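You operate a simulated robot arm through the tools that you are given. There is no shell and no other tool. Be economical: measure what you need, move in short steps, check, and stop when the job is done.

The job below is to be done with a simulated two-armed robot. You get a single attempt, and the scene is never put back.

Task
Square the framed swatch: bow and skew to zero, then lock the frame.
Fine: free the frame lever first. Where these are worked on the way, their far stop is far enough and under half their travel is too little: frame lever.

The check looks at the end state, three seconds after you hand in, the way a careful person would. Anything else that was tipped, shoved, dropped, spilled or broken makes it a failure.

Robot
Two 7-joint arms with four-finger grippers on one trunk, on a base that drives. Base frame: it is fixed to the floor where the robot stands at the start and does not move with it; the origin is under the middle of the robot, x ahead of it, y to its left, z up; the surface under the hand at the start is at about z = 860. Lengths are in mm, angles in degrees, forces in N, time in s.
The left shoulder is at the start at [40, 181, 1179], the right one opposite. With the tool pointing down near the work surface each hand reaches from about 320 to 840 mm from the robot's upright axis, wherever it stands, measured 20 degrees to its own side. Places, roughly: frame lever [500, 200, 1000]; green bow knob [400, 400, 900]; orange skew knob [400, 300, 900]. Payload 3.67 kg a hand.
Tool frame (each hand has its own): the origin (TCP) lies between the finger pads and is the grasp point; the fingertips stand 28 mm ahead of it; z points along the fingers, y is the line along which they close. The gripper opens to 112 mm. The gripper's body begins 73 mm behind the TCP.
Orientation is that of the tool frame in the base frame, as [roll, pitch, yaw] about the fixed x, y, z axes, in that order (R = Rz(yaw) Ry(pitch) Rx(roll)). With the fingers straight down and closing along the base's y, the tool's x points along the base's -x, its y along +y and its z along -z.

Tools
- The arms move only by the tool play_rows. It takes "left_deltas", "right_deltas" or both (then of equal length, played together; a hand with none holds still); each is a list of rows, each a list of 7 numbers: the turn, a rotation vector about the base's x, y, z in units of 8 degrees (1.0 is 8 degrees), then the shift along the base's x, y, z in units of 40 mm (1.0 is 40 mm), then the gripper command, from -1 (shut) to 1 (fully open), values between in proportion. In form: [[wx, wy, wz, tx, ty, tz, fingers], ...]. A call has 1 to 10 rows; each row shifts and turns the commanded pose from where the row before left it. A call with a number of a shift or a turn outside -1 to 1 is refused whole. Each row takes 0.2 s and may step no farther than 50 mm and 8.6 degrees from the row before; otherwise, or with a gripper value out of range, the whole call is refused. A pose out of reach is approached as far as the arm can. The call stops where the force on the tool passes 50 N (or 10 N more than at its start, if that is more) or the arm is blocked; 0.2 s more then pass. Each finger halts on what it meets, pressing with about 38 N; the grip force reading is that of the motor and also rises with nothing between the fingers. The clock runs only during rows and for 0.2 s after the last one: add rows that do not move to give the fingers time. It gives the time, the measured TCP pose, the force on the tool (base axes), the opening and the grip force at its end, in the units of the frame above (readings bear some noise), with the torque about the TCP (base axes, N m) and any sound that the robot's microphone picked up.
- Cameras (640 x 400 px; columns grow to the right, rows downward): "scene" is now at [101.4, 41.3, 1416.5]; the picture's right is [0.46, -0.89, 0.00], its down [-0.42, -0.22, -0.88] and it looks along [0.78, 0.41, -0.48] (base axes); focal length 292 px, centre (320, 200). "left" rides on the left gripper at [60, 18, -104] in its tool frame; the picture's right is [-0.29, 0.96, 0.00], its down [-0.80, -0.24, -0.55] and it looks along [-0.53, -0.16, 0.83] (tool axes); focal length 234 px, centre (320, 200). "right" rides on the right gripper at [60, -18, -104] in its tool frame; the picture's right is [0.29, 0.96, 0.00], its down [-0.80, 0.24, -0.55] and it looks along [-0.53, 0.16, 0.83] (tool axes); focal length 234 px, centre (320, 200). There is no depth. A picture from a camera that has moved, and an enlarged one, comes with that camera's place and axes in the base frame and with its lens.
- grab_frame(camera): a new picture of that camera. No time passes.
- move_column(by): slides the trunk up (or, below 0, down) by that many mm; the arms and the scene camera ride with it, the base frame stays. It gives what a move gives, with no picture.
- drive_base(legs): drives the robot by 1 to 6 legs, each [ahead, left, turn to the left] in mm, mm and degrees, along the robot's own axes; the way and the turn of a leg run together, so that a leg with both is an arc; at most 1500 mm and 180 degrees a leg. The arms and the cameras ride along, it lands a little off, and it stops where it bumps. It gives what a move gives.
- turn_head(pan, tilt): turns the head with the scene camera to pan (to the left, within 86 degrees either way) and tilt (down, from -29 to 69), counted from straight ahead of the robot. It gives what a move gives.
- close_up(camera, box): a new picture of the part [left, top, right, bottom] of that camera's present view, enlarged. No time passes.
- job_done(): hands the job in; it is judged then, once.

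Go step by step. Nothing tells you exact positions but the pictures and the camera data: compare them with the known pose of the tool, close in by small moves and look again before you grip or let go. The budget is 120 turns and 100 pictures, counting those below and the enlarged ones. Unless the task says otherwise, let go and move clear before handing in, and close with one line.

The tools are called after ">>>" as name(argument=value, ...) on one line, values as JSON. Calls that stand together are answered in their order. play_rows: Moves the arms, as the interface text tells. Its arguments: {"type":"object","properties":{"left_deltas":{"type":"array"},"right_deltas":{"type":"array"}},"required":[]} The other tools are called the same way: move_column (by) slides the trunk up or down; drive_base (legs) drives the base; turn_head (pan, tilt) turns the head that bears the scene camera; grab_frame (camera) takes a picture; close_up (camera, box) takes an enlarged picture of a part of a camera's view; job_done () hands the job in.

At the start:

```text
clock: 0.0
left_ee_pos: [378.0, 510.7, 1189.6]
left_tool_rot: [-180.0, 0.0, 179.9]
left_ft_force: [-0.3, -0.6, 0.3]
left_wrist_torque: [-0.01, 0.0, 0.01]
left_finger_gap: 112.1
left_gripper_force: 0.2
right_ee_pos: [501.0, 73.2, 1218.0]
right_tool_rot: [-179.9, 0.0, -179.9]
right_ft_force: [0.5, 0.2, 0.7]
right_wrist_torque: [0.03, -0.02, 0.01]
right_finger_gap: 111.9
right_gripper_force: 0.1
trunk travel left (down, up): [-300.0, 214.0]
robot x, y, heading: [3.0, -0.1, -0.1]
head pan, tilt: [27.5, 28.4]
```

scene: 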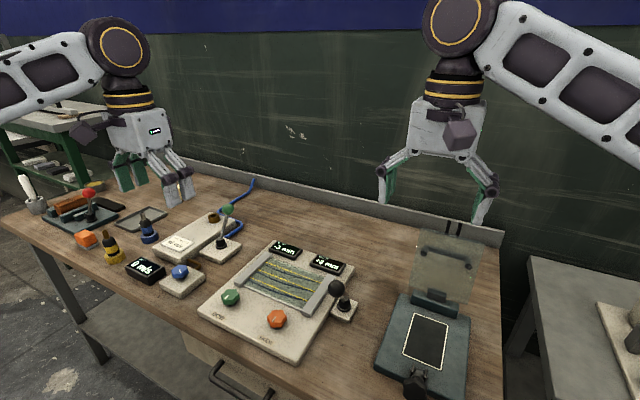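
right: 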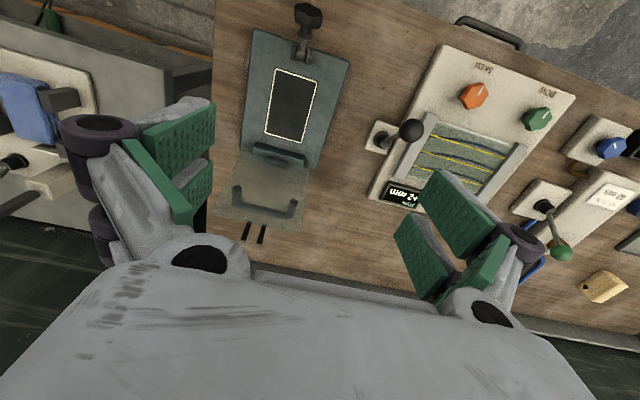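
left: 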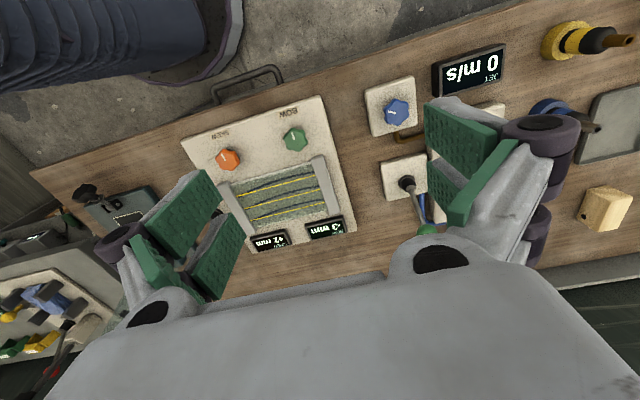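

I see a panel with green (bow) and orange (skew) knobs, two displays, and a black-balled lever to its right (frame lever). I'll zoom in first.

>>> close_up(camera="scene", box=[190, 230, 370, 360])

>>> close_up(camera="right", box=[350, 40, 590, 220])

>>> close_up(camera="left", box=[170, 90, 370, 260])

```text
3.08 times, centred on (280, 295) of scene
camera zoom: at [101.4, 41.3, 1416.5], right [0.46, -0.89, 0.0], down [-0.42, -0.22, -0.88], along [0.78, 0.41, -0.48], focal length 899 px, centre (443, -92)
```

zoom: 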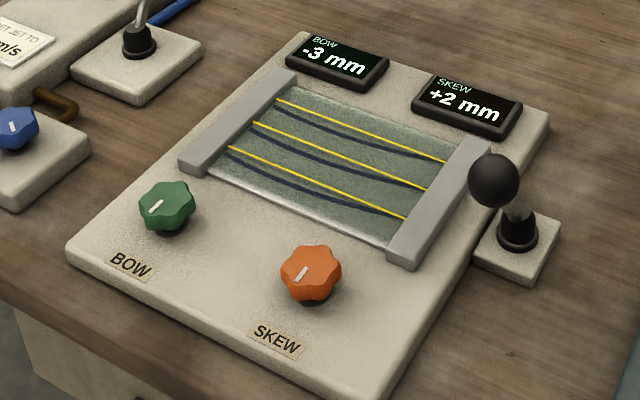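

```text
2.22 times, centred on (470, 130) of right
camera zoom: at [442.1, 54.4, 1322.7], right [-0.29, 0.96, 0.0], down [0.8, 0.24, 0.55], along [0.53, 0.16, -0.83], focal length 520 px, centre (-13, 356)
```

zoom: 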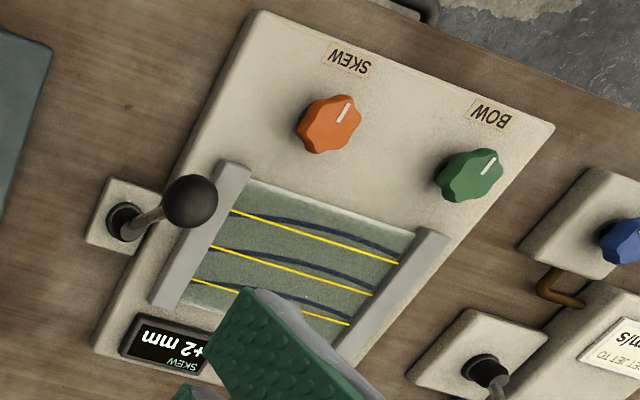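

```text
2.35 times, centred on (270, 175) of left
camera zoom: at [316.8, 530.5, 1293.9], right [0.29, 0.96, 0.0], down [0.8, -0.24, 0.55], along [0.53, -0.16, -0.83], focal length 551 px, centre (438, 259)
```

zoom: 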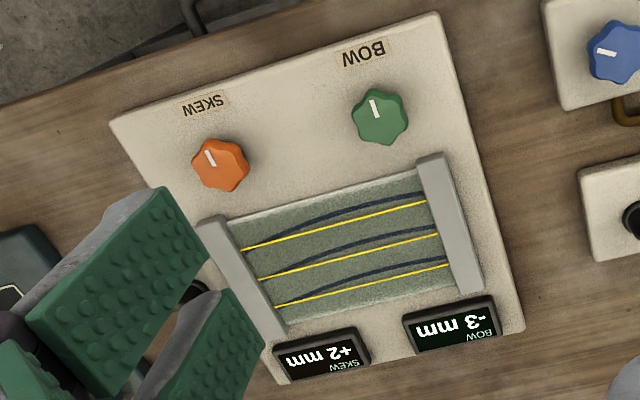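

The frame reads bow -3, skew +2. The lever ball is at about (503, 213, 977), leaning toward the robot; the knobs are at about (434, 448, 905) and (434, 318, 905). I'll move the right hand above the ball.

>>> play_rows(right_deltas=[[0, 0, 0, 0, 0.7, -0.6, 0.25], [0, 0, 0, 0, 0.7, -0.6, 0.25], [0, 0, 0, 0, 0.7, -0.6, 0.25], [0, 0, 0, 0, 0.7, -0.6, 0.25], [0, 0, 0, 0, 0.7, -0.6, 0.25]])

>>> grab_frame(camera="right")

>>> grab_frame(camera="scene")

```text
clock: 1.2
left_ee_pos: [377.4, 512.2, 1190.6]
left_tool_rot: [180.0, -0.1, 180.0]
left_ft_force: [0.2, 0.1, -0.3]
left_wrist_torque: [-0.01, -0.04, 0.0]
left_finger_gap: 112.2
left_gripper_force: 0.1
right_ee_pos: [500.5, 213.5, 1095.0]
right_tool_rot: [-180.0, 0.0, -179.9]
right_ft_force: [-0.1, -0.1, -0.1]
right_wrist_torque: [-0.04, -0.01, 0.0]
right_finger_gap: 69.7
right_gripper_force: 0.1
trunk travel left (down, up): [-300.0, 214.0]
robot x, y, heading: [-2.5, 0.3, 0.0]
head pan, tilt: [27.5, 28.4]
```

```text
93 pictures are left
camera right: at [440.5, 195.2, 1200.2], right [-0.29, 0.96, 0.0], down [0.8, 0.24, 0.55], along [0.53, 0.16, -0.83], focal length 234 px, centre (320, 200)
```

right: 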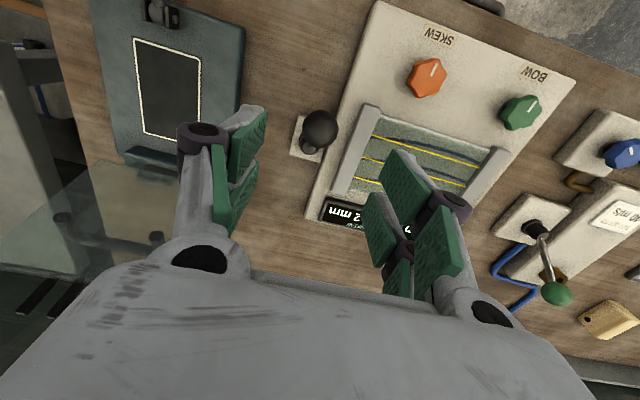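

```text
92 pictures are left
camera scene: at [101.3, 42.4, 1416.5], right [0.46, -0.89, 0.0], down [-0.42, -0.22, -0.88], along [0.78, 0.41, -0.48], focal length 292 px, centre (320, 200)
```

scene: 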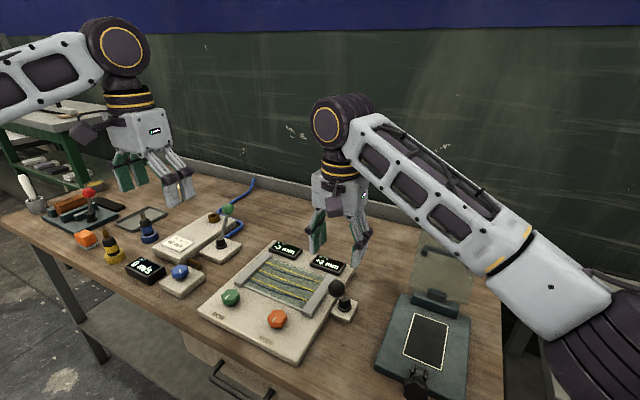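

The ball estimate checks out at (504, 214, 977). Descending around it and gripping.

>>> play_rows(right_deltas=[[0, 0, 0, 0.03, 0, -0.75, 0.25], [0, 0, 0, 0.03, 0, -0.75, 0.25], [0, 0, 0, 0, 0, -0.75, 0.25], [0, 0, 0, 0, 0, -0.7, 0.25], [0, 0, 0, 0, 0, 0, 0.25]])

>>> grab_frame(camera="right")

>>> close_up(camera="scene", box=[250, 180, 430, 340])

```text
clock: 2.4
left_ee_pos: [376.4, 511.3, 1190.7]
left_tool_rot: [-179.9, 0.0, -179.9]
left_ft_force: [0.8, -0.1, 0.3]
left_wrist_torque: [0.01, -0.02, -0.02]
left_finger_gap: 112.3
left_gripper_force: 0.0
right_ee_pos: [502.5, 212.0, 979.8]
right_tool_rot: [-180.0, 0.0, 180.0]
right_ft_force: [1.2, -0.7, 0.5]
right_wrist_torque: [0.01, -0.02, 0.01]
right_finger_gap: 70.0
right_gripper_force: 0.0
trunk travel left (down, up): [-300.0, 214.0]
robot x, y, heading: [-0.0, 0.5, 0.1]
head pan, tilt: [27.5, 28.4]
```

```text
91 pictures are left
camera right: at [443.4, 193.5, 1083.8], right [-0.29, 0.96, 0.0], down [0.8, 0.24, 0.55], along [0.53, 0.16, -0.83], focal length 234 px, centre (320, 200)
```

right: 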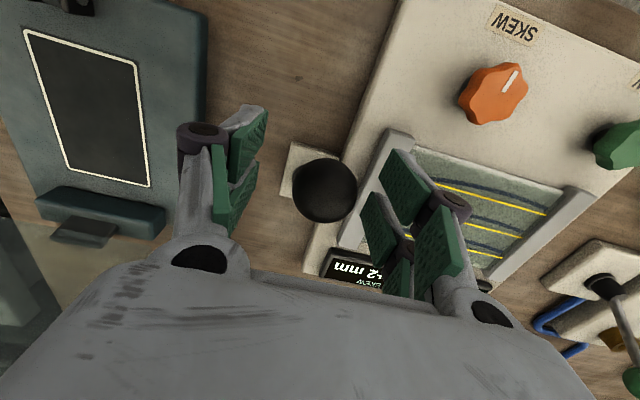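

```text
2.50 times, centred on (340, 260) of scene
camera zoom: at [101.1, 41.2, 1416.6], right [0.46, -0.89, 0.0], down [-0.42, -0.22, -0.88], along [0.78, 0.41, -0.48], focal length 730 px, centre (270, 50)
```

zoom: 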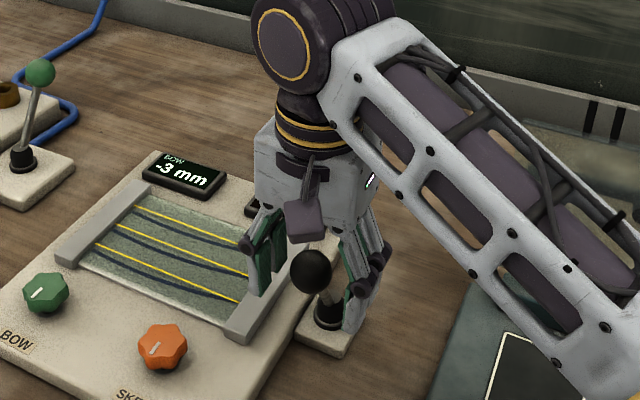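

The ball sits between the pads. Gripping it.

>>> play_rows(right_deltas=[[0, 0, 0, 0, 0.03, 0, -0.3], [0, 0, 0, 0, 0, 0, -0.6], [0, 0, 0, 0, 0, 0, -0.6]])

```text
clock: 3.2
left_ee_pos: [378.0, 512.9, 1190.0]
left_tool_rot: [-180.0, 0.1, 180.0]
left_ft_force: [-0.1, 0.4, 0.2]
left_wrist_torque: [0.0, -0.05, 0.04]
left_finger_gap: 112.2
left_gripper_force: 0.0
right_ee_pos: [503.0, 216.0, 979.5]
right_tool_rot: [180.0, 0.0, -179.9]
right_ft_force: [2.0, 8.8, 0.8]
right_wrist_torque: [0.18, -0.05, 0.04]
right_finger_gap: 32.2
right_gripper_force: 44.9
trunk travel left (down, up): [-300.0, 214.0]
robot x, y, heading: [2.5, -0.5, -0.1]
head pan, tilt: [27.5, 28.4]
```

Ball held (32 mm). Swinging it along its arc toward +x, half first.

>>> play_rows(right_deltas=[[0, 0, 0, 0.385, 0, 0.17, -0.6], [0, 0, 0, 0.45, 0, 0.12, -0.6], [0, 0, 0, 0.465, 0, 0.04, -0.6], [0, 0, 0, 0, 0, 0, -0.6]])

>>> close_up(camera="scene", box=[250, 180, 430, 340])

```text
clock: 4.2
left_ee_pos: [376.1, 512.5, 1189.9]
left_tool_rot: [-179.9, 0.1, -179.9]
left_ft_force: [0.4, -0.1, 0.6]
left_wrist_torque: [-0.02, 0.02, 0.01]
left_finger_gap: 112.0
left_gripper_force: 0.1
right_ee_pos: [554.4, 214.5, 994.2]
right_tool_rot: [-180.0, 0.1, -179.9]
right_ft_force: [-13.6, 10.5, 0.4]
right_wrist_torque: [-0.01, 1.34, 0.0]
right_finger_gap: 31.9
right_gripper_force: 45.4
trunk travel left (down, up): [-300.0, 214.0]
robot x, y, heading: [1.8, -0.4, -0.0]
head pan, tilt: [27.5, 28.4]
```

```text
2.50 times, centred on (340, 260) of scene
camera zoom: at [99.6, 42.7, 1416.6], right [0.46, -0.89, 0.0], down [-0.42, -0.22, -0.88], along [0.78, 0.41, -0.47], focal length 730 px, centre (270, 50)
```

zoom: 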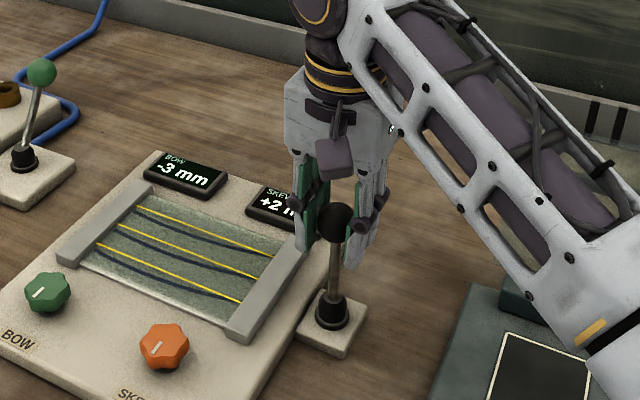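

The lever follows and is now upright. Continuing to the far stop.

>>> play_rows(right_deltas=[[0, 0, 0, 0.465, 0, -0.04, -0.6], [0, 0, 0, 0.45, 0, -0.12, -0.6], [0, 0, 0, 0.385, 0, -0.17, -0.6], [0, 0, 0, 0.2, 0, -0.12, -0.6], [0, 0, 0, 0, 0, 0, -0.6]])

>>> close_up(camera="scene", box=[250, 180, 430, 340])

```text
clock: 5.4
left_ee_pos: [373.2, 509.9, 1193.1]
left_tool_rot: [179.9, 0.2, -180.0]
left_ft_force: [0.1, -0.3, 0.4]
left_wrist_torque: [0.02, -0.03, -0.02]
left_finger_gap: 112.0
left_gripper_force: 0.0
right_ee_pos: [605.2, 215.3, 980.6]
right_tool_rot: [-180.0, 0.1, -179.2]
right_ft_force: [-21.8, -5.2, 22.4]
right_wrist_torque: [-0.13, 1.18, 0.1]
right_finger_gap: 31.8
right_gripper_force: 45.5
right hand out of reach, approached as far as the arm can: row 4
trunk travel left (down, up): [-300.0, 214.0]
robot x, y, heading: [1.5, 0.2, 0.0]
head pan, tilt: [27.5, 28.4]
```

```text
2.50 times, centred on (340, 260) of scene
camera zoom: at [95.9, 39.5, 1417.1], right [0.46, -0.89, 0.0], down [-0.42, -0.22, -0.88], along [0.78, 0.41, -0.47], focal length 730 px, centre (270, 50)
```

zoom: 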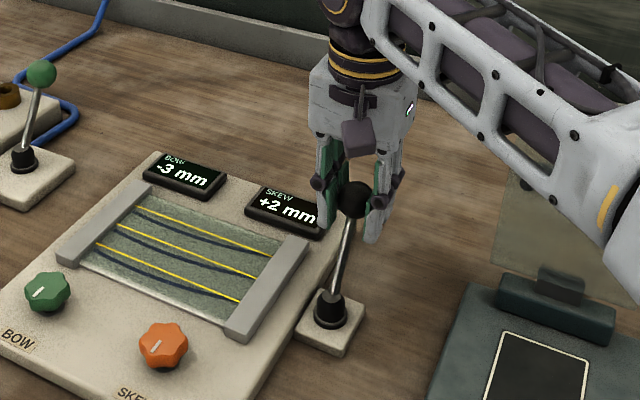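

It's about symmetric about the pivot now. A little more push to check for the stop.

>>> play_rows(right_deltas=[[0, 0, 0, 0.2, 0, -0.15, -0.6], [0, 0, 0, 0.0, 0, 0, -0.6]])

```text
clock: 6.0
left_ee_pos: [373.6, 508.9, 1192.6]
left_tool_rot: [179.9, 0.1, 179.9]
left_ft_force: [-0.5, -0.2, -0.1]
left_wrist_torque: [0.01, 0.0, -0.03]
left_finger_gap: 111.6
left_gripper_force: 0.1
right_ee_pos: [605.9, 214.8, 980.3]
right_tool_rot: [-180.0, 0.2, -179.2]
right_ft_force: [-17.0, -6.5, 33.3]
right_wrist_torque: [-0.1, 0.78, -0.02]
right_finger_gap: 31.7
right_gripper_force: 44.6
right hand out of reach, approached as far as the arm can: row 1
trunk travel left (down, up): [-300.0, 214.0]
robot x, y, heading: [-0.8, -0.2, -0.1]
head pan, tilt: [27.5, 28.4]
```

The arm is at the edge of its reach, probably at the stop too. Releasing and moving the right hand clear to look.

>>> play_rows(right_deltas=[[0, 0, 0, -0.2, 0, 0.15, 0.0], [0, 0, 0, 0, 0, 0, 0.25], [0, 0, 0, 0, 0, 0, 0.25], [0, 0, 0, -0.1, 0, 0.8, 0.25], [0, 0, 0, -0.3, 0, 0.9, 0.25], [0, 0, 0, -0.4, -0.5, 0.9, 0.25], [0, 0, 0, -0.5, -0.8, 0.8, 0.25], [0, 0, 0, -0.5, -0.9, 0.6, 0.25], [0, 0, 0, -0.5, -0.9, 0.6, 0.25], [0, 0, 0, 0, -0.9, 0.6, 0.25]])

>>> grab_frame(camera="scene")

>>> close_up(camera="scene", box=[190, 230, 370, 360])

```text
clock: 8.2
left_ee_pos: [377.0, 510.3, 1191.0]
left_tool_rot: [179.9, 0.0, -180.0]
left_ft_force: [1.5, -0.3, -0.5]
left_wrist_torque: [0.02, 0.02, -0.02]
left_finger_gap: 111.9
left_gripper_force: 0.1
right_ee_pos: [507.6, 55.0, 1189.4]
right_tool_rot: [180.0, 0.0, 180.0]
right_ft_force: [0.3, -0.6, -0.9]
right_wrist_torque: [0.04, -0.01, 0.0]
right_finger_gap: 70.0
right_gripper_force: 0.0
trunk travel left (down, up): [-300.0, 214.0]
robot x, y, heading: [2.8, -0.6, -0.1]
head pan, tilt: [27.5, 28.4]
```

```text
87 pictures are left
camera scene: at [101.0, 39.5, 1416.6], right [0.46, -0.89, 0.0], down [-0.42, -0.22, -0.88], along [0.78, 0.41, -0.47], focal length 292 px, centre (320, 200)
```

scene: 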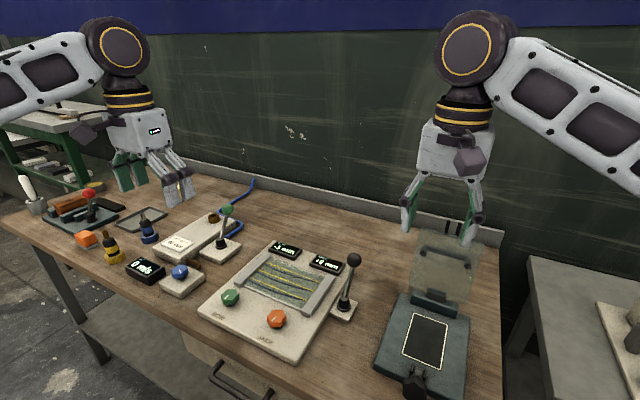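

```text
3.08 times, centred on (280, 295) of scene
camera zoom: at [101.0, 39.5, 1416.6], right [0.46, -0.89, 0.0], down [-0.42, -0.22, -0.88], along [0.78, 0.41, -0.47], focal length 899 px, centre (443, -92)
```

zoom: 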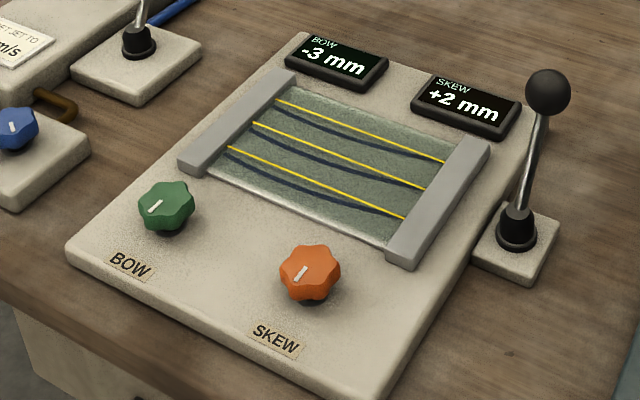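

The lever now stands at the other end. Next the left hand goes above the green bow knob.

>>> play_rows(left_deltas=[[0, 0, 0, 0.285, -0.31, -0.9, 0.25], [0, 0, 0, 0.285, -0.31, -0.9, 0.25], [0, 0, 0, 0.285, -0.31, -0.9, 0.25], [0, 0, 0, 0.285, -0.31, -0.9, 0.25], [0, 0, 0, 0.285, -0.31, -0.9, 0.25], [0, 0, 0, 0, 0, 0, 0.25]])

>>> grab_frame(camera="left")

>>> close_up(camera="scene", box=[170, 200, 350, 350])

```text
clock: 9.6
left_ee_pos: [433.6, 451.6, 1009.8]
left_tool_rot: [-179.9, 0.0, 179.9]
left_ft_force: [0.2, -0.4, -0.5]
left_wrist_torque: [0.0, -0.02, 0.01]
left_finger_gap: 69.9
left_gripper_force: 0.1
right_ee_pos: [506.8, 57.2, 1189.6]
right_tool_rot: [-180.0, -0.1, -180.0]
right_ft_force: [0.0, -1.0, -1.3]
right_wrist_torque: [-0.02, 0.01, -0.01]
right_finger_gap: 70.0
right_gripper_force: 0.0
trunk travel left (down, up): [-300.0, 214.0]
robot x, y, heading: [-0.4, -0.7, 0.0]
head pan, tilt: [27.5, 28.4]
```

```text
85 pictures are left
camera left: at [372.4, 469.7, 1114.4], right [0.29, 0.96, 0.0], down [0.8, -0.24, 0.55], along [0.53, -0.16, -0.83], focal length 234 px, centre (320, 200)
```

left: 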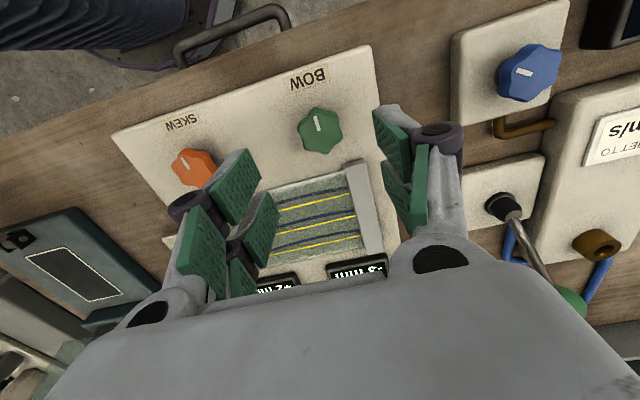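

```text
2.67 times, centred on (260, 275) of scene
camera zoom: at [100.8, 41.1, 1416.6], right [0.46, -0.89, 0.0], down [-0.42, -0.22, -0.88], along [0.78, 0.41, -0.48], focal length 779 px, centre (480, 0)
```

zoom: 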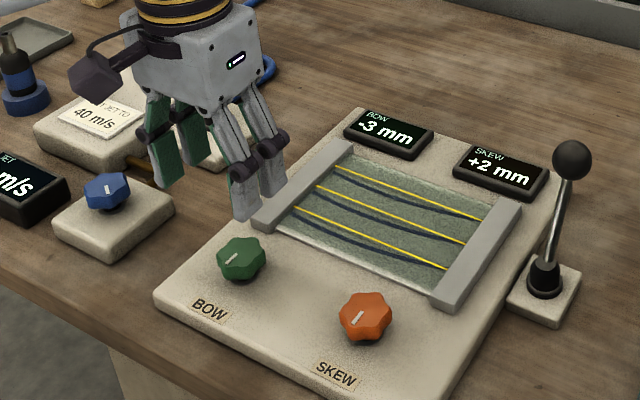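

Knob at about (435, 450, 900). I'll descend partway, then check.

>>> play_rows(left_deltas=[[0, 0, 0, 0.03, -0.03, -0.7, 0.25], [0, 0, 0, 0, 0, -0.7, 0.25], [0, 0, 0, 0, 0, -0.6, 0.25], [0, 0, 0, 0, 0, 0, 0.25]])

>>> grab_frame(camera="left")

>>> close_up(camera="scene", box=[170, 220, 310, 340])

```text
clock: 10.6
left_ee_pos: [435.1, 448.3, 928.7]
left_tool_rot: [-180.0, 0.1, 180.0]
left_ft_force: [0.6, -0.7, 0.2]
left_wrist_torque: [0.03, 0.0, -0.01]
left_finger_gap: 69.9
left_gripper_force: 0.2
right_ee_pos: [508.2, 57.3, 1190.9]
right_tool_rot: [-180.0, 0.0, 180.0]
right_ft_force: [0.2, 0.8, -0.7]
right_wrist_torque: [0.01, -0.01, 0.02]
right_finger_gap: 70.1
right_gripper_force: 0.0
trunk travel left (down, up): [-300.0, 214.0]
robot x, y, heading: [1.6, 1.9, -0.1]
head pan, tilt: [27.5, 28.4]
```

```text
83 pictures are left
camera left: at [373.8, 466.4, 1032.9], right [0.29, 0.96, 0.0], down [0.8, -0.24, 0.55], along [0.53, -0.16, -0.83], focal length 234 px, centre (320, 200)
```

left: 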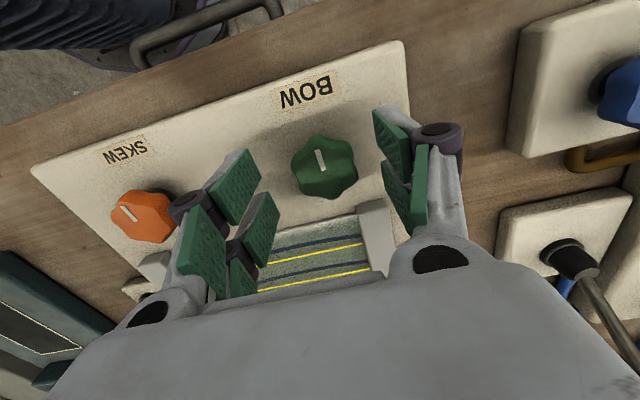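

```text
3.33 times, centred on (240, 280) of scene
camera zoom: at [101.3, 41.1, 1416.5], right [0.46, -0.89, 0.0], down [-0.42, -0.22, -0.88], along [0.78, 0.41, -0.48], focal length 974 px, centre (587, -67)
```

zoom: 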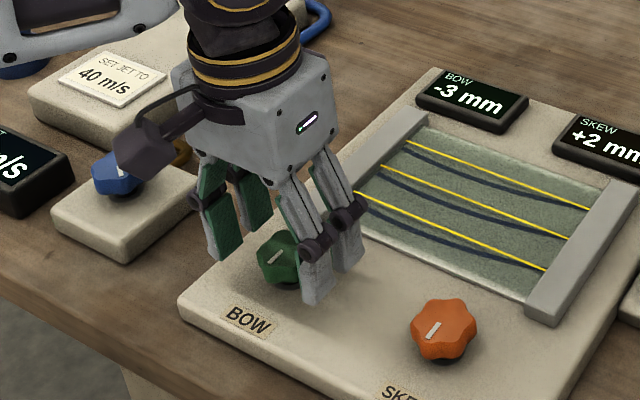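

The knob is between the fingers. Lowering a bit more and closing.

>>> play_rows(left_deltas=[[0, 0, 0, -0.05, 0.08, -0.2, 0.25], [0, 0, 0, 0, 0, -0.15, 0.25], [0, 0, 0, 0, 0, 0, 0.25]])

>>> grab_frame(camera="left")

>>> close_up(camera="scene", box=[190, 250, 290, 320])

```text
clock: 11.4
left_ee_pos: [431.6, 451.2, 915.9]
left_tool_rot: [-179.9, 0.0, -179.9]
left_ft_force: [0.3, -0.1, 0.5]
left_wrist_torque: [-0.01, 0.0, 0.0]
left_finger_gap: 69.7
left_gripper_force: 0.1
right_ee_pos: [507.0, 56.4, 1189.2]
right_tool_rot: [-180.0, 0.0, 179.9]
right_ft_force: [-0.1, 0.2, -0.7]
right_wrist_torque: [-0.02, 0.02, 0.02]
right_finger_gap: 69.6
right_gripper_force: 0.0
trunk travel left (down, up): [-300.0, 214.0]
robot x, y, heading: [-4.3, -0.4, 0.0]
head pan, tilt: [27.5, 28.4]
```

```text
81 pictures are left
camera left: at [372.0, 469.7, 1019.2], right [0.29, 0.96, 0.0], down [0.8, -0.24, 0.55], along [0.53, -0.16, -0.83], focal length 234 px, centre (320, 200)
```

left: 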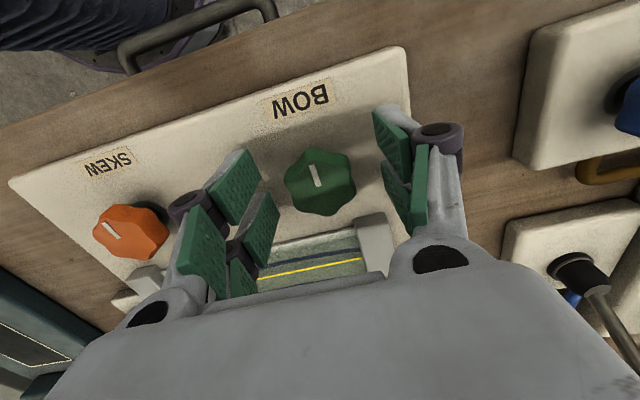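

```text
5.71 times, centred on (240, 285) of scene
camera zoom: at [101.4, 41.3, 1416.5], right [0.46, -0.89, 0.0], down [-0.42, -0.22, -0.88], along [0.78, 0.41, -0.48], focal length 1670 px, centre (777, -286)
```

zoom: 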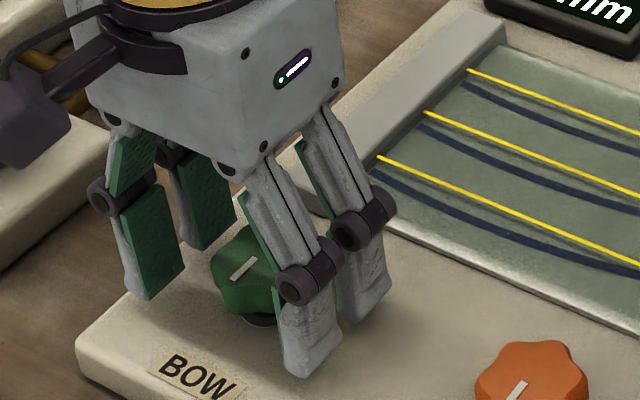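

Centred over the knob with clearance to the panel. Closing.

>>> play_rows(left_deltas=[[0, 0, 0, 0, 0, 0, -0.1], [0, 0, 0, 0, 0, 0, -0.5], [0, 0, 0, 0, 0, 0, -0.5]])

>>> grab_frame(camera="left")

```text
clock: 12.2
left_ee_pos: [432.1, 449.8, 915.6]
left_tool_rot: [179.9, 0.1, 180.0]
left_ft_force: [-0.2, -2.4, -1.3]
left_wrist_torque: [-0.43, -0.13, 0.02]
left_finger_gap: 35.9
left_gripper_force: 45.4
right_ee_pos: [508.7, 56.6, 1189.7]
right_tool_rot: [-179.9, -0.1, -180.0]
right_ft_force: [0.7, 0.2, -0.3]
right_wrist_torque: [0.01, -0.03, -0.01]
right_finger_gap: 70.0
right_gripper_force: 0.0
trunk travel left (down, up): [-300.0, 214.0]
robot x, y, heading: [-0.1, -1.7, -0.1]
head pan, tilt: [27.5, 28.4]
```

```text
79 pictures are left
camera left: at [372.1, 469.1, 1019.2], right [0.29, 0.96, 0.0], down [0.8, -0.24, 0.55], along [0.53, -0.16, -0.83], focal length 234 px, centre (320, 200)
```

left: 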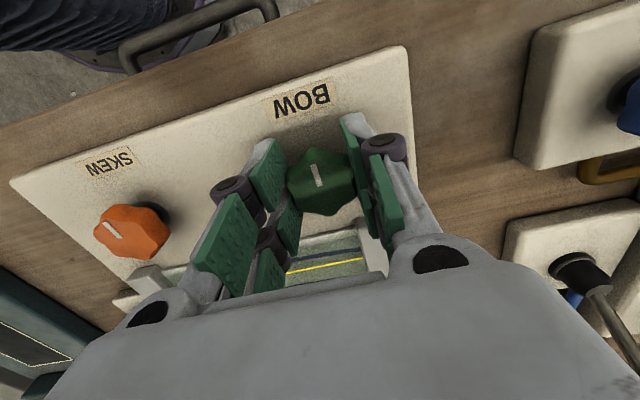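

Knob gripped (36 mm). Turning it clockwise (seen from above) by 16° as a test.

>>> play_rows(left_deltas=[[0, 0, -1, 0, 0, 0, -0.5], [0, 0, -1, 0, 0, 0, -0.5], [0, 0, 0, 0, 0, 0, -0.5]])

>>> close_up(camera="scene", box=[190, 230, 370, 360])

```text
clock: 13.0
left_ee_pos: [433.3, 451.6, 915.7]
left_tool_rot: [-180.0, -0.1, 163.9]
left_ft_force: [-1.4, -3.5, -5.2]
left_wrist_torque: [-0.18, -0.13, -0.07]
left_finger_gap: 35.7
left_gripper_force: 44.7
right_ee_pos: [508.4, 57.3, 1189.0]
right_tool_rot: [-180.0, -0.1, 179.9]
right_ft_force: [-0.7, 0.7, -0.1]
right_wrist_torque: [0.01, 0.01, 0.01]
right_finger_gap: 70.0
right_gripper_force: 0.0
trunk travel left (down, up): [-300.0, 214.0]
robot x, y, heading: [1.4, -0.4, -0.1]
head pan, tilt: [27.5, 28.4]
```

```text
3.08 times, centred on (280, 295) of scene
camera zoom: at [101.6, 41.1, 1416.5], right [0.46, -0.89, 0.0], down [-0.42, -0.22, -0.88], along [0.78, 0.41, -0.48], focal length 899 px, centre (443, -92)
```

zoom: 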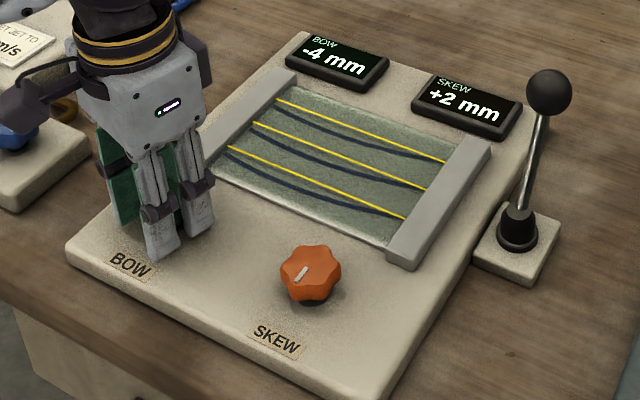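

Clockwise lowers it (-4), and the frame is free. Turning counter-clockwise now.

>>> play_rows(left_deltas=[[0, 0, 1, 0, 0, 0, -0.5], [0, 0, 1, 0, 0, 0, -0.5], [0, 0, 1, 0, 0, 0, -0.5], [0, 0, 1, 0, 0, 0, -0.5], [0, 0, 1, 0, 0, 0, -0.5], [0, 0, 0, 0, 0, 0, -0.5]])

>>> close_up(camera="scene", box=[190, 230, 370, 360])

```text
clock: 14.4
left_ee_pos: [433.7, 449.6, 916.5]
left_tool_rot: [-179.9, -0.1, -156.0]
left_ft_force: [-9.6, -24.5, -13.1]
left_wrist_torque: [-0.89, -0.27, -0.07]
left_finger_gap: 35.6
left_gripper_force: 44.6
right_ee_pos: [509.7, 54.6, 1189.6]
right_tool_rot: [179.8, 0.0, -180.0]
right_ft_force: [0.0, 0.6, -0.7]
right_wrist_torque: [-0.01, -0.03, -0.03]
right_finger_gap: 70.0
right_gripper_force: 0.1
trunk travel left (down, up): [-300.0, 214.0]
robot x, y, heading: [3.4, 1.7, 0.2]
head pan, tilt: [27.5, 28.4]
```

```text
3.08 times, centred on (280, 295) of scene
camera zoom: at [101.1, 38.9, 1416.5], right [0.46, -0.89, 0.0], down [-0.42, -0.22, -0.88], along [0.78, 0.41, -0.47], focal length 899 px, centre (443, -92)
```

zoom: 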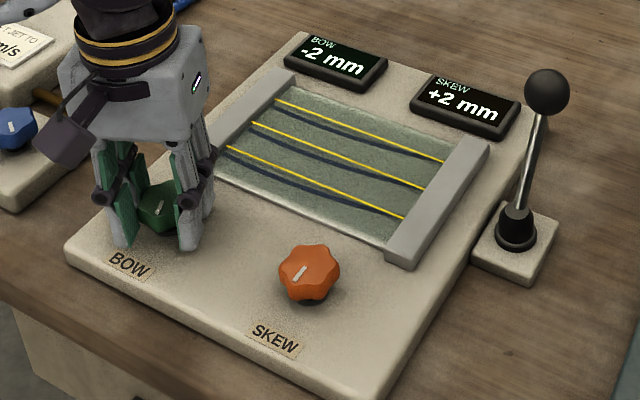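

Now at -2 mm. Continuing counter-clockwise.

>>> play_rows(left_deltas=[[0, 0, 1, 0, 0, 0, -0.5], [0, 0, 1, 0, 0, 0, -0.5], [0, 0, 1, 0, 0, 0, -0.5], [0, 0, 0, 0, 0, 0, -0.5]])

>>> close_up(camera="scene", box=[190, 230, 370, 360])

```text
clock: 15.4
left_ee_pos: [434.0, 447.5, 915.8]
left_tool_rot: [179.9, -0.2, -132.1]
left_ft_force: [-4.3, -36.9, -30.2]
left_wrist_torque: [-0.57, -0.46, -0.02]
left_finger_gap: 35.5
left_gripper_force: 45.3
right_ee_pos: [509.6, 54.2, 1188.3]
right_tool_rot: [179.9, -0.1, 179.9]
right_ft_force: [0.2, -0.8, 0.3]
right_wrist_torque: [0.01, 0.0, 0.0]
right_finger_gap: 69.8
right_gripper_force: 0.1
trunk travel left (down, up): [-300.0, 214.0]
robot x, y, heading: [1.2, -0.8, 0.2]
head pan, tilt: [27.5, 28.4]
```

```text
3.08 times, centred on (280, 295) of scene
camera zoom: at [103.1, 38.5, 1416.4], right [0.46, -0.89, 0.0], down [-0.42, -0.22, -0.88], along [0.78, 0.41, -0.48], focal length 899 px, centre (443, -92)
```

zoom: 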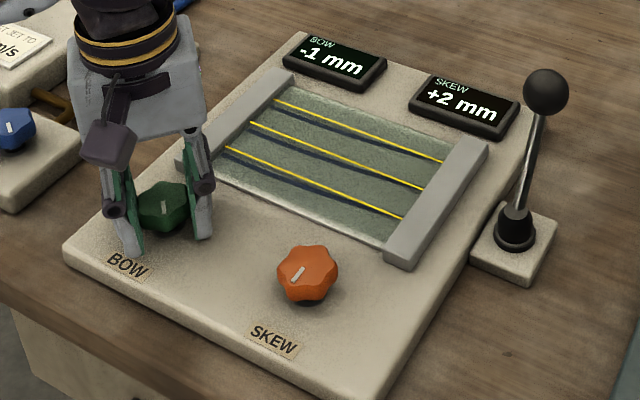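

Now -1 mm. Easing the side force a little and continuing.

>>> play_rows(left_deltas=[[0, 0, 0, 0, -0.06, -0.02, -0.5], [0, 0, 1, 0, 0, 0, -0.5], [0, 0, 0.5, 0, 0, 0, -0.5], [0, 0, 0, 0, 0, 0, -0.5]])

>>> close_up(camera="scene", box=[190, 230, 370, 360])

```text
clock: 16.4
left_ee_pos: [435.0, 446.1, 914.9]
left_tool_rot: [179.9, -0.2, -119.9]
left_ft_force: [2.0, -31.4, -22.0]
left_wrist_torque: [-1.19, 0.21, -0.02]
left_finger_gap: 35.4
left_gripper_force: 44.6
right_ee_pos: [510.3, 54.3, 1188.2]
right_tool_rot: [180.0, -0.1, 180.0]
right_ft_force: [0.1, 0.8, -1.0]
right_wrist_torque: [-0.01, -0.03, 0.0]
right_finger_gap: 70.0
right_gripper_force: 0.1
trunk travel left (down, up): [-300.0, 214.0]
robot x, y, heading: [-0.4, 2.8, -0.2]
head pan, tilt: [27.5, 28.4]
```

```text
3.08 times, centred on (280, 295) of scene
camera zoom: at [103.4, 38.9, 1416.4], right [0.46, -0.89, 0.0], down [-0.42, -0.22, -0.88], along [0.78, 0.41, -0.48], focal length 899 px, centre (443, -92)
```

zoom: 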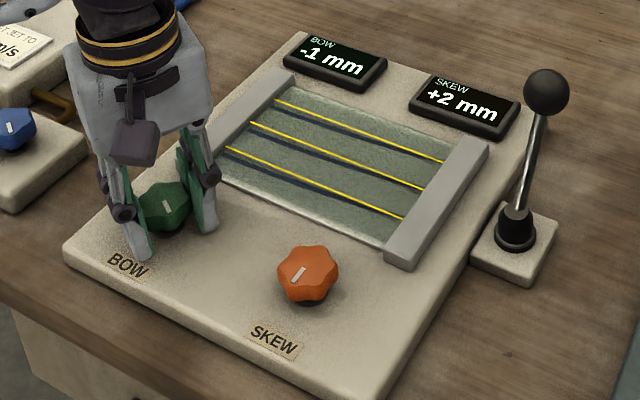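

Still -1. Another 16°.

>>> play_rows(left_deltas=[[0, 0, 0, 0, -0.06, -0.02, -0.5], [0, 0, 1, 0, 0, 0, -0.5], [0, 0, 1, 0, 0, 0, -0.5], [0, 0, 0, 0, 0, 0, -0.5]])

>>> close_up(camera="scene", box=[190, 230, 370, 360])

```text
clock: 17.4
left_ee_pos: [434.1, 446.7, 915.7]
left_tool_rot: [180.0, 0.1, -103.8]
left_ft_force: [9.7, -21.1, -9.6]
left_wrist_torque: [-0.87, 0.12, 0.0]
left_finger_gap: 35.5
left_gripper_force: 44.9
right_ee_pos: [510.3, 54.6, 1188.2]
right_tool_rot: [179.8, -0.1, 179.9]
right_ft_force: [-0.6, -0.1, -0.9]
right_wrist_torque: [0.01, -0.03, 0.04]
right_finger_gap: 69.9
right_gripper_force: 0.0
trunk travel left (down, up): [-300.0, 214.0]
robot x, y, heading: [2.1, 0.1, 0.1]
head pan, tilt: [27.5, 28.4]
```

```text
3.08 times, centred on (280, 295) of scene
camera zoom: at [103.5, 39.3, 1416.5], right [0.46, -0.89, 0.0], down [-0.42, -0.22, -0.88], along [0.78, 0.41, -0.48], focal length 899 px, centre (443, -92)
```

zoom: 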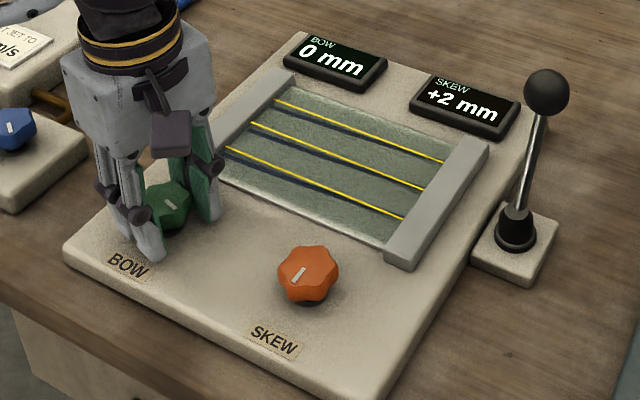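

Reads 0 but near its edge (slight bow still visible). Turning ~12° further toward the middle and checking the lines closely.

>>> play_rows(left_deltas=[[0, 0, 0, -0.02, -0.04, 0, -0.5], [0, 0, 1, 0, 0, 0, -0.5], [0, 0, 0.5, 0, 0, 0, -0.5], [0, 0, 0, 0, 0, 0, -0.5]])

>>> close_up(camera="scene", box=[240, 230, 340, 310])

```text
clock: 18.4
left_ee_pos: [436.1, 446.7, 916.4]
left_tool_rot: [-179.9, 0.2, -91.9]
left_ft_force: [25.4, -1.4, 5.4]
left_wrist_torque: [0.79, -0.57, -0.09]
left_finger_gap: 35.9
left_gripper_force: 44.8
right_ee_pos: [511.0, 56.0, 1188.4]
right_tool_rot: [180.0, -0.1, -180.0]
right_ft_force: [0.1, 1.0, -0.2]
right_wrist_torque: [-0.01, 0.01, 0.02]
right_finger_gap: 70.0
right_gripper_force: 0.0
trunk travel left (down, up): [-300.0, 214.0]
robot x, y, heading: [-2.4, -0.1, -0.1]
head pan, tilt: [27.5, 28.4]
```

```text
5.00 times, centred on (290, 270) of scene
camera zoom: at [104.6, 40.8, 1416.4], right [0.46, -0.89, 0.0], down [-0.42, -0.22, -0.88], along [0.78, 0.41, -0.48], focal length 1461 px, centre (470, -150)
```

zoom: 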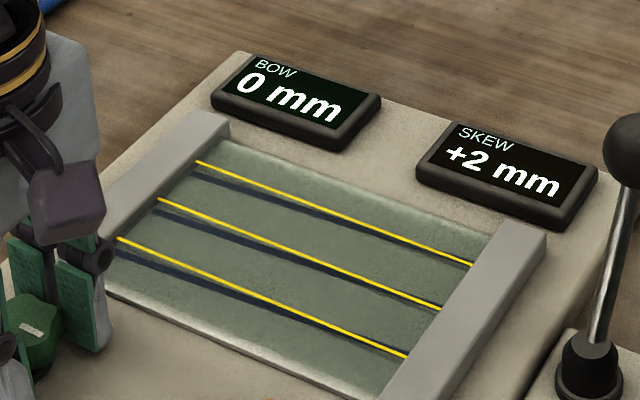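

Bow is 0 with the lines straight. Releasing the green knob and rising, turning the wrist back on the way to the orange knob.

>>> play_rows(left_deltas=[[0, 0, 0, 0.05, 0, 0, -0.15], [0, 0, 0, 0, 0, 0, 0.0], [0, 0, 0, 0, 0, 0.4, 0.0], [0, 0, 0, 0, 0, 0.6, 0.0], [0, 0, -1, 0, 0, 0.6, 0.25], [0, 0, -1, 0, 0, 0.5, 0.25], [0, 0, -1, 0, -0.5, 0, 0.25], [0, 0, -1, 0, -0.7, 0, 0.25], [0, 0, -1, 0, -0.7, 0, 0.25]])

>>> play_rows(left_deltas=[[0, 0, -1, 0, -0.7, 0, 0.25], [0, 0, -1, 0, -0.6, 0, 0.25], [0, 0, -1, 0, 0, 0, 0.25], [0, 0, 0, 0, 0, 0, 0.25]])

>>> grab_frame(camera="left")

>>> close_up(camera="scene", box=[190, 200, 370, 360])

```text
clock: 20.4
left_ee_pos: [434.3, 369.6, 998.6]
left_tool_rot: [179.9, 0.0, -132.1]
left_ft_force: [0.6, -0.1, 0.2]
left_wrist_torque: [0.03, 0.02, -0.03]
left_finger_gap: 70.4
left_gripper_force: 0.1
right_ee_pos: [507.8, 57.0, 1188.4]
right_tool_rot: [179.9, 0.0, 179.9]
right_ft_force: [0.0, 0.1, 0.2]
right_wrist_torque: [0.02, 0.01, -0.03]
right_finger_gap: 70.1
right_gripper_force: 0.0
trunk travel left (down, up): [-300.0, 214.0]
robot x, y, heading: [0.1, 0.5, -0.0]
head pan, tilt: [27.5, 28.4]
```

```text
clock: 21.4
left_ee_pos: [435.8, 316.7, 997.7]
left_tool_rot: [179.9, 0.0, -156.1]
left_ft_force: [1.0, 0.0, 0.2]
left_wrist_torque: [-0.01, -0.04, 0.01]
left_finger_gap: 70.2
left_gripper_force: 0.2
right_ee_pos: [509.2, 55.8, 1189.4]
right_tool_rot: [180.0, 0.0, 179.9]
right_ft_force: [0.5, -0.8, 0.2]
right_wrist_torque: [0.01, 0.03, -0.04]
right_finger_gap: 70.1
right_gripper_force: 0.1
trunk travel left (down, up): [-300.0, 214.0]
robot x, y, heading: [-2.7, 1.0, -0.1]
head pan, tilt: [27.5, 28.4]
```

```text
72 pictures are left
camera left: at [372.7, 310.9, 1102.6], right [-0.12, 0.99, 0.0], down [0.83, 0.1, 0.55], along [0.55, 0.07, -0.83], focal length 234 px, centre (320, 200)
```

left: 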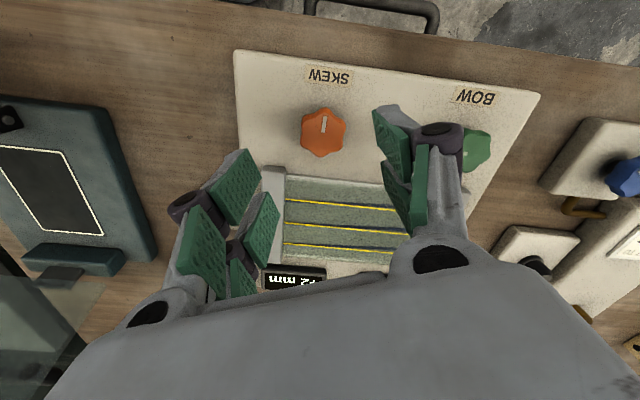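

```text
2.50 times, centred on (280, 280) of scene
camera zoom: at [101.8, 40.9, 1416.5], right [0.46, -0.89, 0.0], down [-0.42, -0.22, -0.88], along [0.78, 0.41, -0.48], focal length 730 px, centre (420, 0)
```

zoom: 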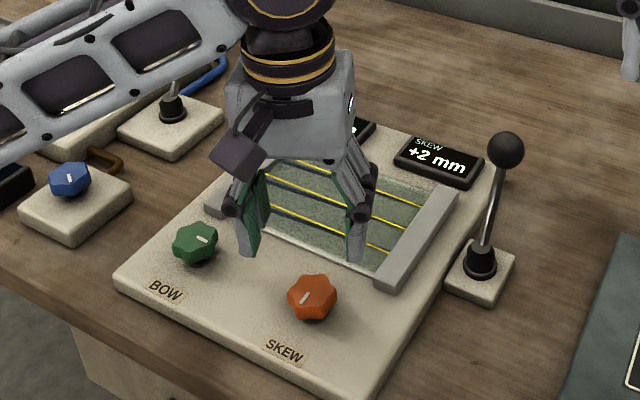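

The orange knob is at about (435, 320). Descending onto it.

>>> play_rows(left_deltas=[[0, 0, 0, 0, 0.09, -0.7, 0.25], [0, 0, 0, 0, 0, -0.7, 0.25], [0, 0, 0, 0, 0, -0.4, 0.25], [0, 0, 0, 0, 0, -0.25, 0.25], [0, 0, 0, 0, 0, 0, 0.25]])

>>> grab_frame(camera="left")

>>> close_up(camera="scene", box=[190, 230, 370, 360])

```text
clock: 22.6
left_ee_pos: [435.1, 320.4, 915.2]
left_tool_rot: [180.0, 0.0, -156.0]
left_ft_force: [-0.1, -0.5, 0.9]
left_wrist_torque: [0.01, 0.0, 0.0]
left_finger_gap: 70.2
left_gripper_force: 0.1
right_ee_pos: [507.4, 57.7, 1189.5]
right_tool_rot: [-180.0, 0.0, 179.9]
right_ft_force: [-0.6, -0.2, 0.5]
right_wrist_torque: [-0.02, -0.01, 0.0]
right_finger_gap: 69.8
right_gripper_force: 0.0
trunk travel left (down, up): [-300.0, 214.0]
robot x, y, heading: [-1.8, -0.3, -0.2]
head pan, tilt: [27.5, 28.4]
```

```text
70 pictures are left
camera left: at [372.0, 313.4, 1019.9], right [-0.13, 0.99, 0.0], down [0.83, 0.1, 0.55], along [0.55, 0.07, -0.83], focal length 234 px, centre (320, 200)
```

left: 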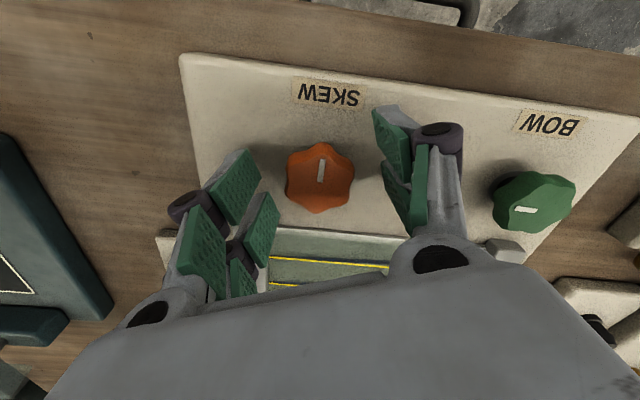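

```text
3.08 times, centred on (280, 295) of scene
camera zoom: at [101.4, 41.2, 1416.5], right [0.46, -0.89, 0.0], down [-0.42, -0.22, -0.88], along [0.78, 0.41, -0.48], focal length 899 px, centre (443, -92)
```

zoom: 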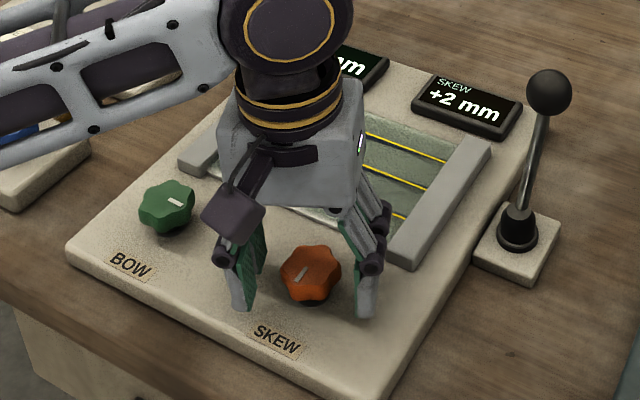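

Aligned like the green one. Gripping and turning clockwise 24°.

>>> play_rows(left_deltas=[[0, 0, 0, 0, 0, 0, -0.1], [0, 0, 0, 0, 0, 0, -0.5], [0, 0, 0, 0, 0, 0, -0.5], [0, 0, -1, 0, 0, 0, -0.5], [0, 0, -1, 0, 0, 0, -0.5], [0, 0, -1, 0, 0, 0, -0.5], [0, 0, 0, 0, 0, 0, -0.5]])

>>> close_up(camera="scene", box=[190, 230, 370, 360])

```text
clock: 24.2
left_ee_pos: [435.5, 319.8, 916.6]
left_tool_rot: [-179.9, -0.1, 179.9]
left_ft_force: [2.2, -12.0, -6.6]
left_wrist_torque: [-0.44, -0.08, -0.08]
left_finger_gap: 37.3
left_gripper_force: 45.2
right_ee_pos: [509.5, 56.3, 1189.3]
right_tool_rot: [180.0, 0.0, 180.0]
right_ft_force: [-0.7, -1.1, -0.9]
right_wrist_torque: [-0.05, -0.02, -0.02]
right_finger_gap: 70.0
right_gripper_force: 0.0
trunk travel left (down, up): [-300.0, 214.0]
robot x, y, heading: [2.8, 0.1, 0.2]
head pan, tilt: [27.5, 28.4]
```

```text
3.08 times, centred on (280, 295) of scene
camera zoom: at [102.3, 40.1, 1416.4], right [0.46, -0.89, 0.0], down [-0.42, -0.22, -0.88], along [0.78, 0.41, -0.48], focal length 899 px, centre (443, -92)
```

zoom: 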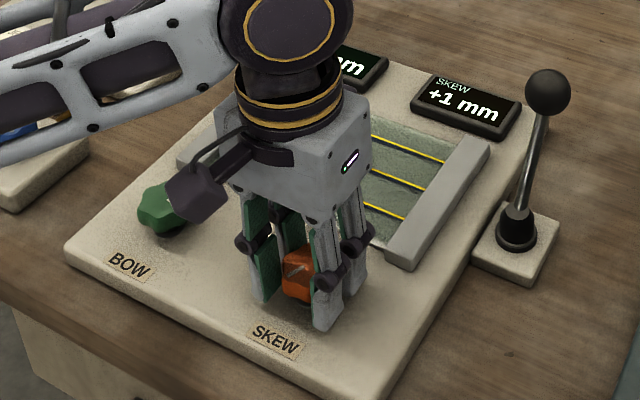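

Skew is +1. Continuing clockwise 24°.

>>> play_rows(left_deltas=[[0, 0, -1, 0, -0.02, 0, -0.5], [0, 0, -1, 0, 0, 0, -0.5], [0, 0, -1, 0, 0, 0, -0.5], [0, 0, 0, 0, 0, 0, -0.5]])

>>> close_up(camera="scene", box=[190, 230, 370, 360])

```text
clock: 25.2
left_ee_pos: [435.0, 318.6, 916.1]
left_tool_rot: [180.0, -0.1, 156.0]
left_ft_force: [2.4, -5.6, -9.2]
left_wrist_torque: [0.19, -0.07, -0.04]
left_finger_gap: 37.1
left_gripper_force: 44.9
right_ee_pos: [508.6, 57.5, 1190.2]
right_tool_rot: [-179.9, -0.1, -180.0]
right_ft_force: [-0.2, -0.5, -0.7]
right_wrist_torque: [-0.02, 0.05, 0.0]
right_finger_gap: 69.9
right_gripper_force: 0.0
trunk travel left (down, up): [-300.0, 214.0]
robot x, y, heading: [-1.1, 0.7, -0.1]
head pan, tilt: [27.5, 28.4]
```

```text
3.08 times, centred on (280, 295) of scene
camera zoom: at [102.3, 41.1, 1416.4], right [0.46, -0.89, 0.0], down [-0.42, -0.22, -0.88], along [0.78, 0.41, -0.48], focal length 899 px, centre (443, -92)
```

zoom: 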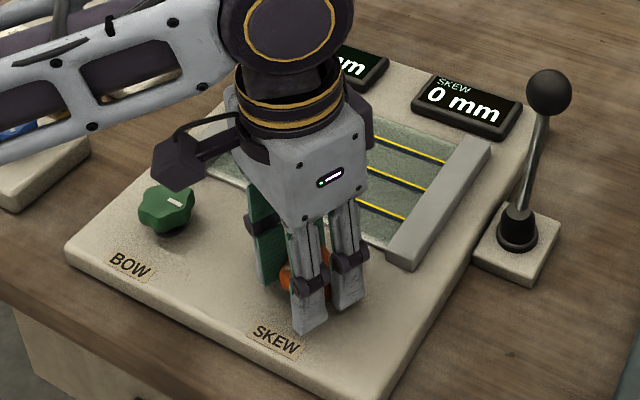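

Reads 0; nudging ~10° more toward centre, then releasing and rising to inspect.

>>> play_rows(left_deltas=[[0, 0, -1, 0, 0, 0, -0.5], [0, 0, -0.25, 0, 0, 0, -0.5], [0, 0, 0, 0, 0, 0, -0.5], [0, 0, 0, 0, 0, 0, -0.15], [0, 0, 0, 0, 0, 0, 0.0], [0, 0, 0, 0, 0, 0.4, 0.0], [0, 0, 0, 0, 0, 0.7, 0.0], [0, 0, 0, 0, 0, 0.9, 0.25], [0, 0, 0, -0.8, 0, 0.4, 0.25], [0, 0, 0, -0.9, 0, 0.2, 0.25]])

>>> close_up(camera="scene", box=[190, 220, 370, 360])

>>> grab_frame(camera="left")

```text
clock: 27.4
left_ee_pos: [365.9, 320.1, 1020.0]
left_tool_rot: [179.8, 0.1, 146.0]
left_ft_force: [-0.2, 0.0, 0.0]
left_wrist_torque: [0.06, -0.03, 0.02]
left_finger_gap: 69.9
left_gripper_force: 0.0
right_ee_pos: [506.6, 56.5, 1189.4]
right_tool_rot: [179.8, 0.1, 180.0]
right_ft_force: [-0.4, -0.5, 0.1]
right_wrist_torque: [0.02, -0.02, 0.02]
right_finger_gap: 70.1
right_gripper_force: 0.0
trunk travel left (down, up): [-300.0, 214.0]
robot x, y, heading: [0.3, 5.3, 0.3]
head pan, tilt: [27.5, 28.4]
```

```text
2.86 times, centred on (280, 290) of scene
camera zoom: at [99.6, 40.9, 1416.7], right [0.46, -0.89, 0.0], down [-0.42, -0.22, -0.88], along [0.78, 0.41, -0.47], focal length 835 px, centre (434, -57)
```

zoom: 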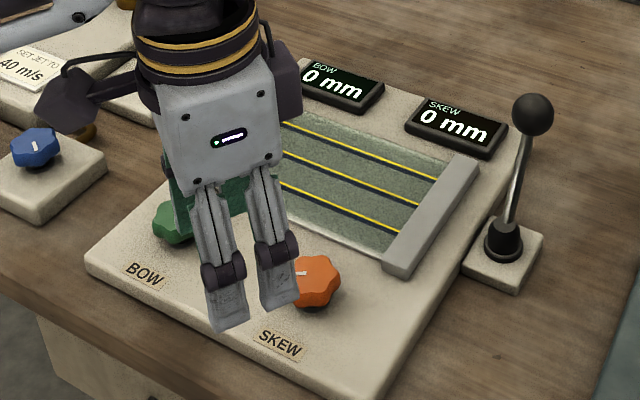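

```text
65 pictures are left
camera left: at [324.7, 369.7, 1123.8], right [0.77, 0.63, 0.0], down [0.53, -0.65, 0.55], along [0.35, -0.43, -0.83], focal length 234 px, centre (320, 200)
```

left: 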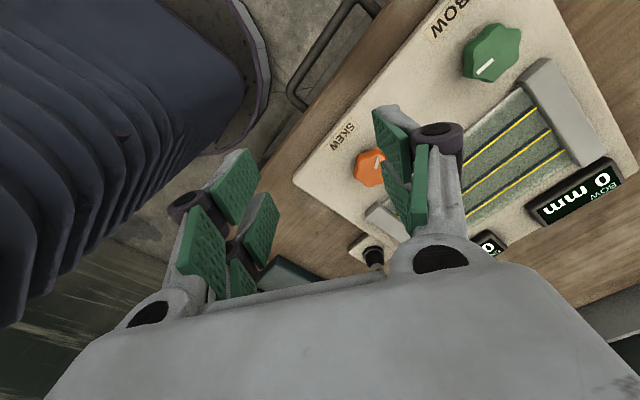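

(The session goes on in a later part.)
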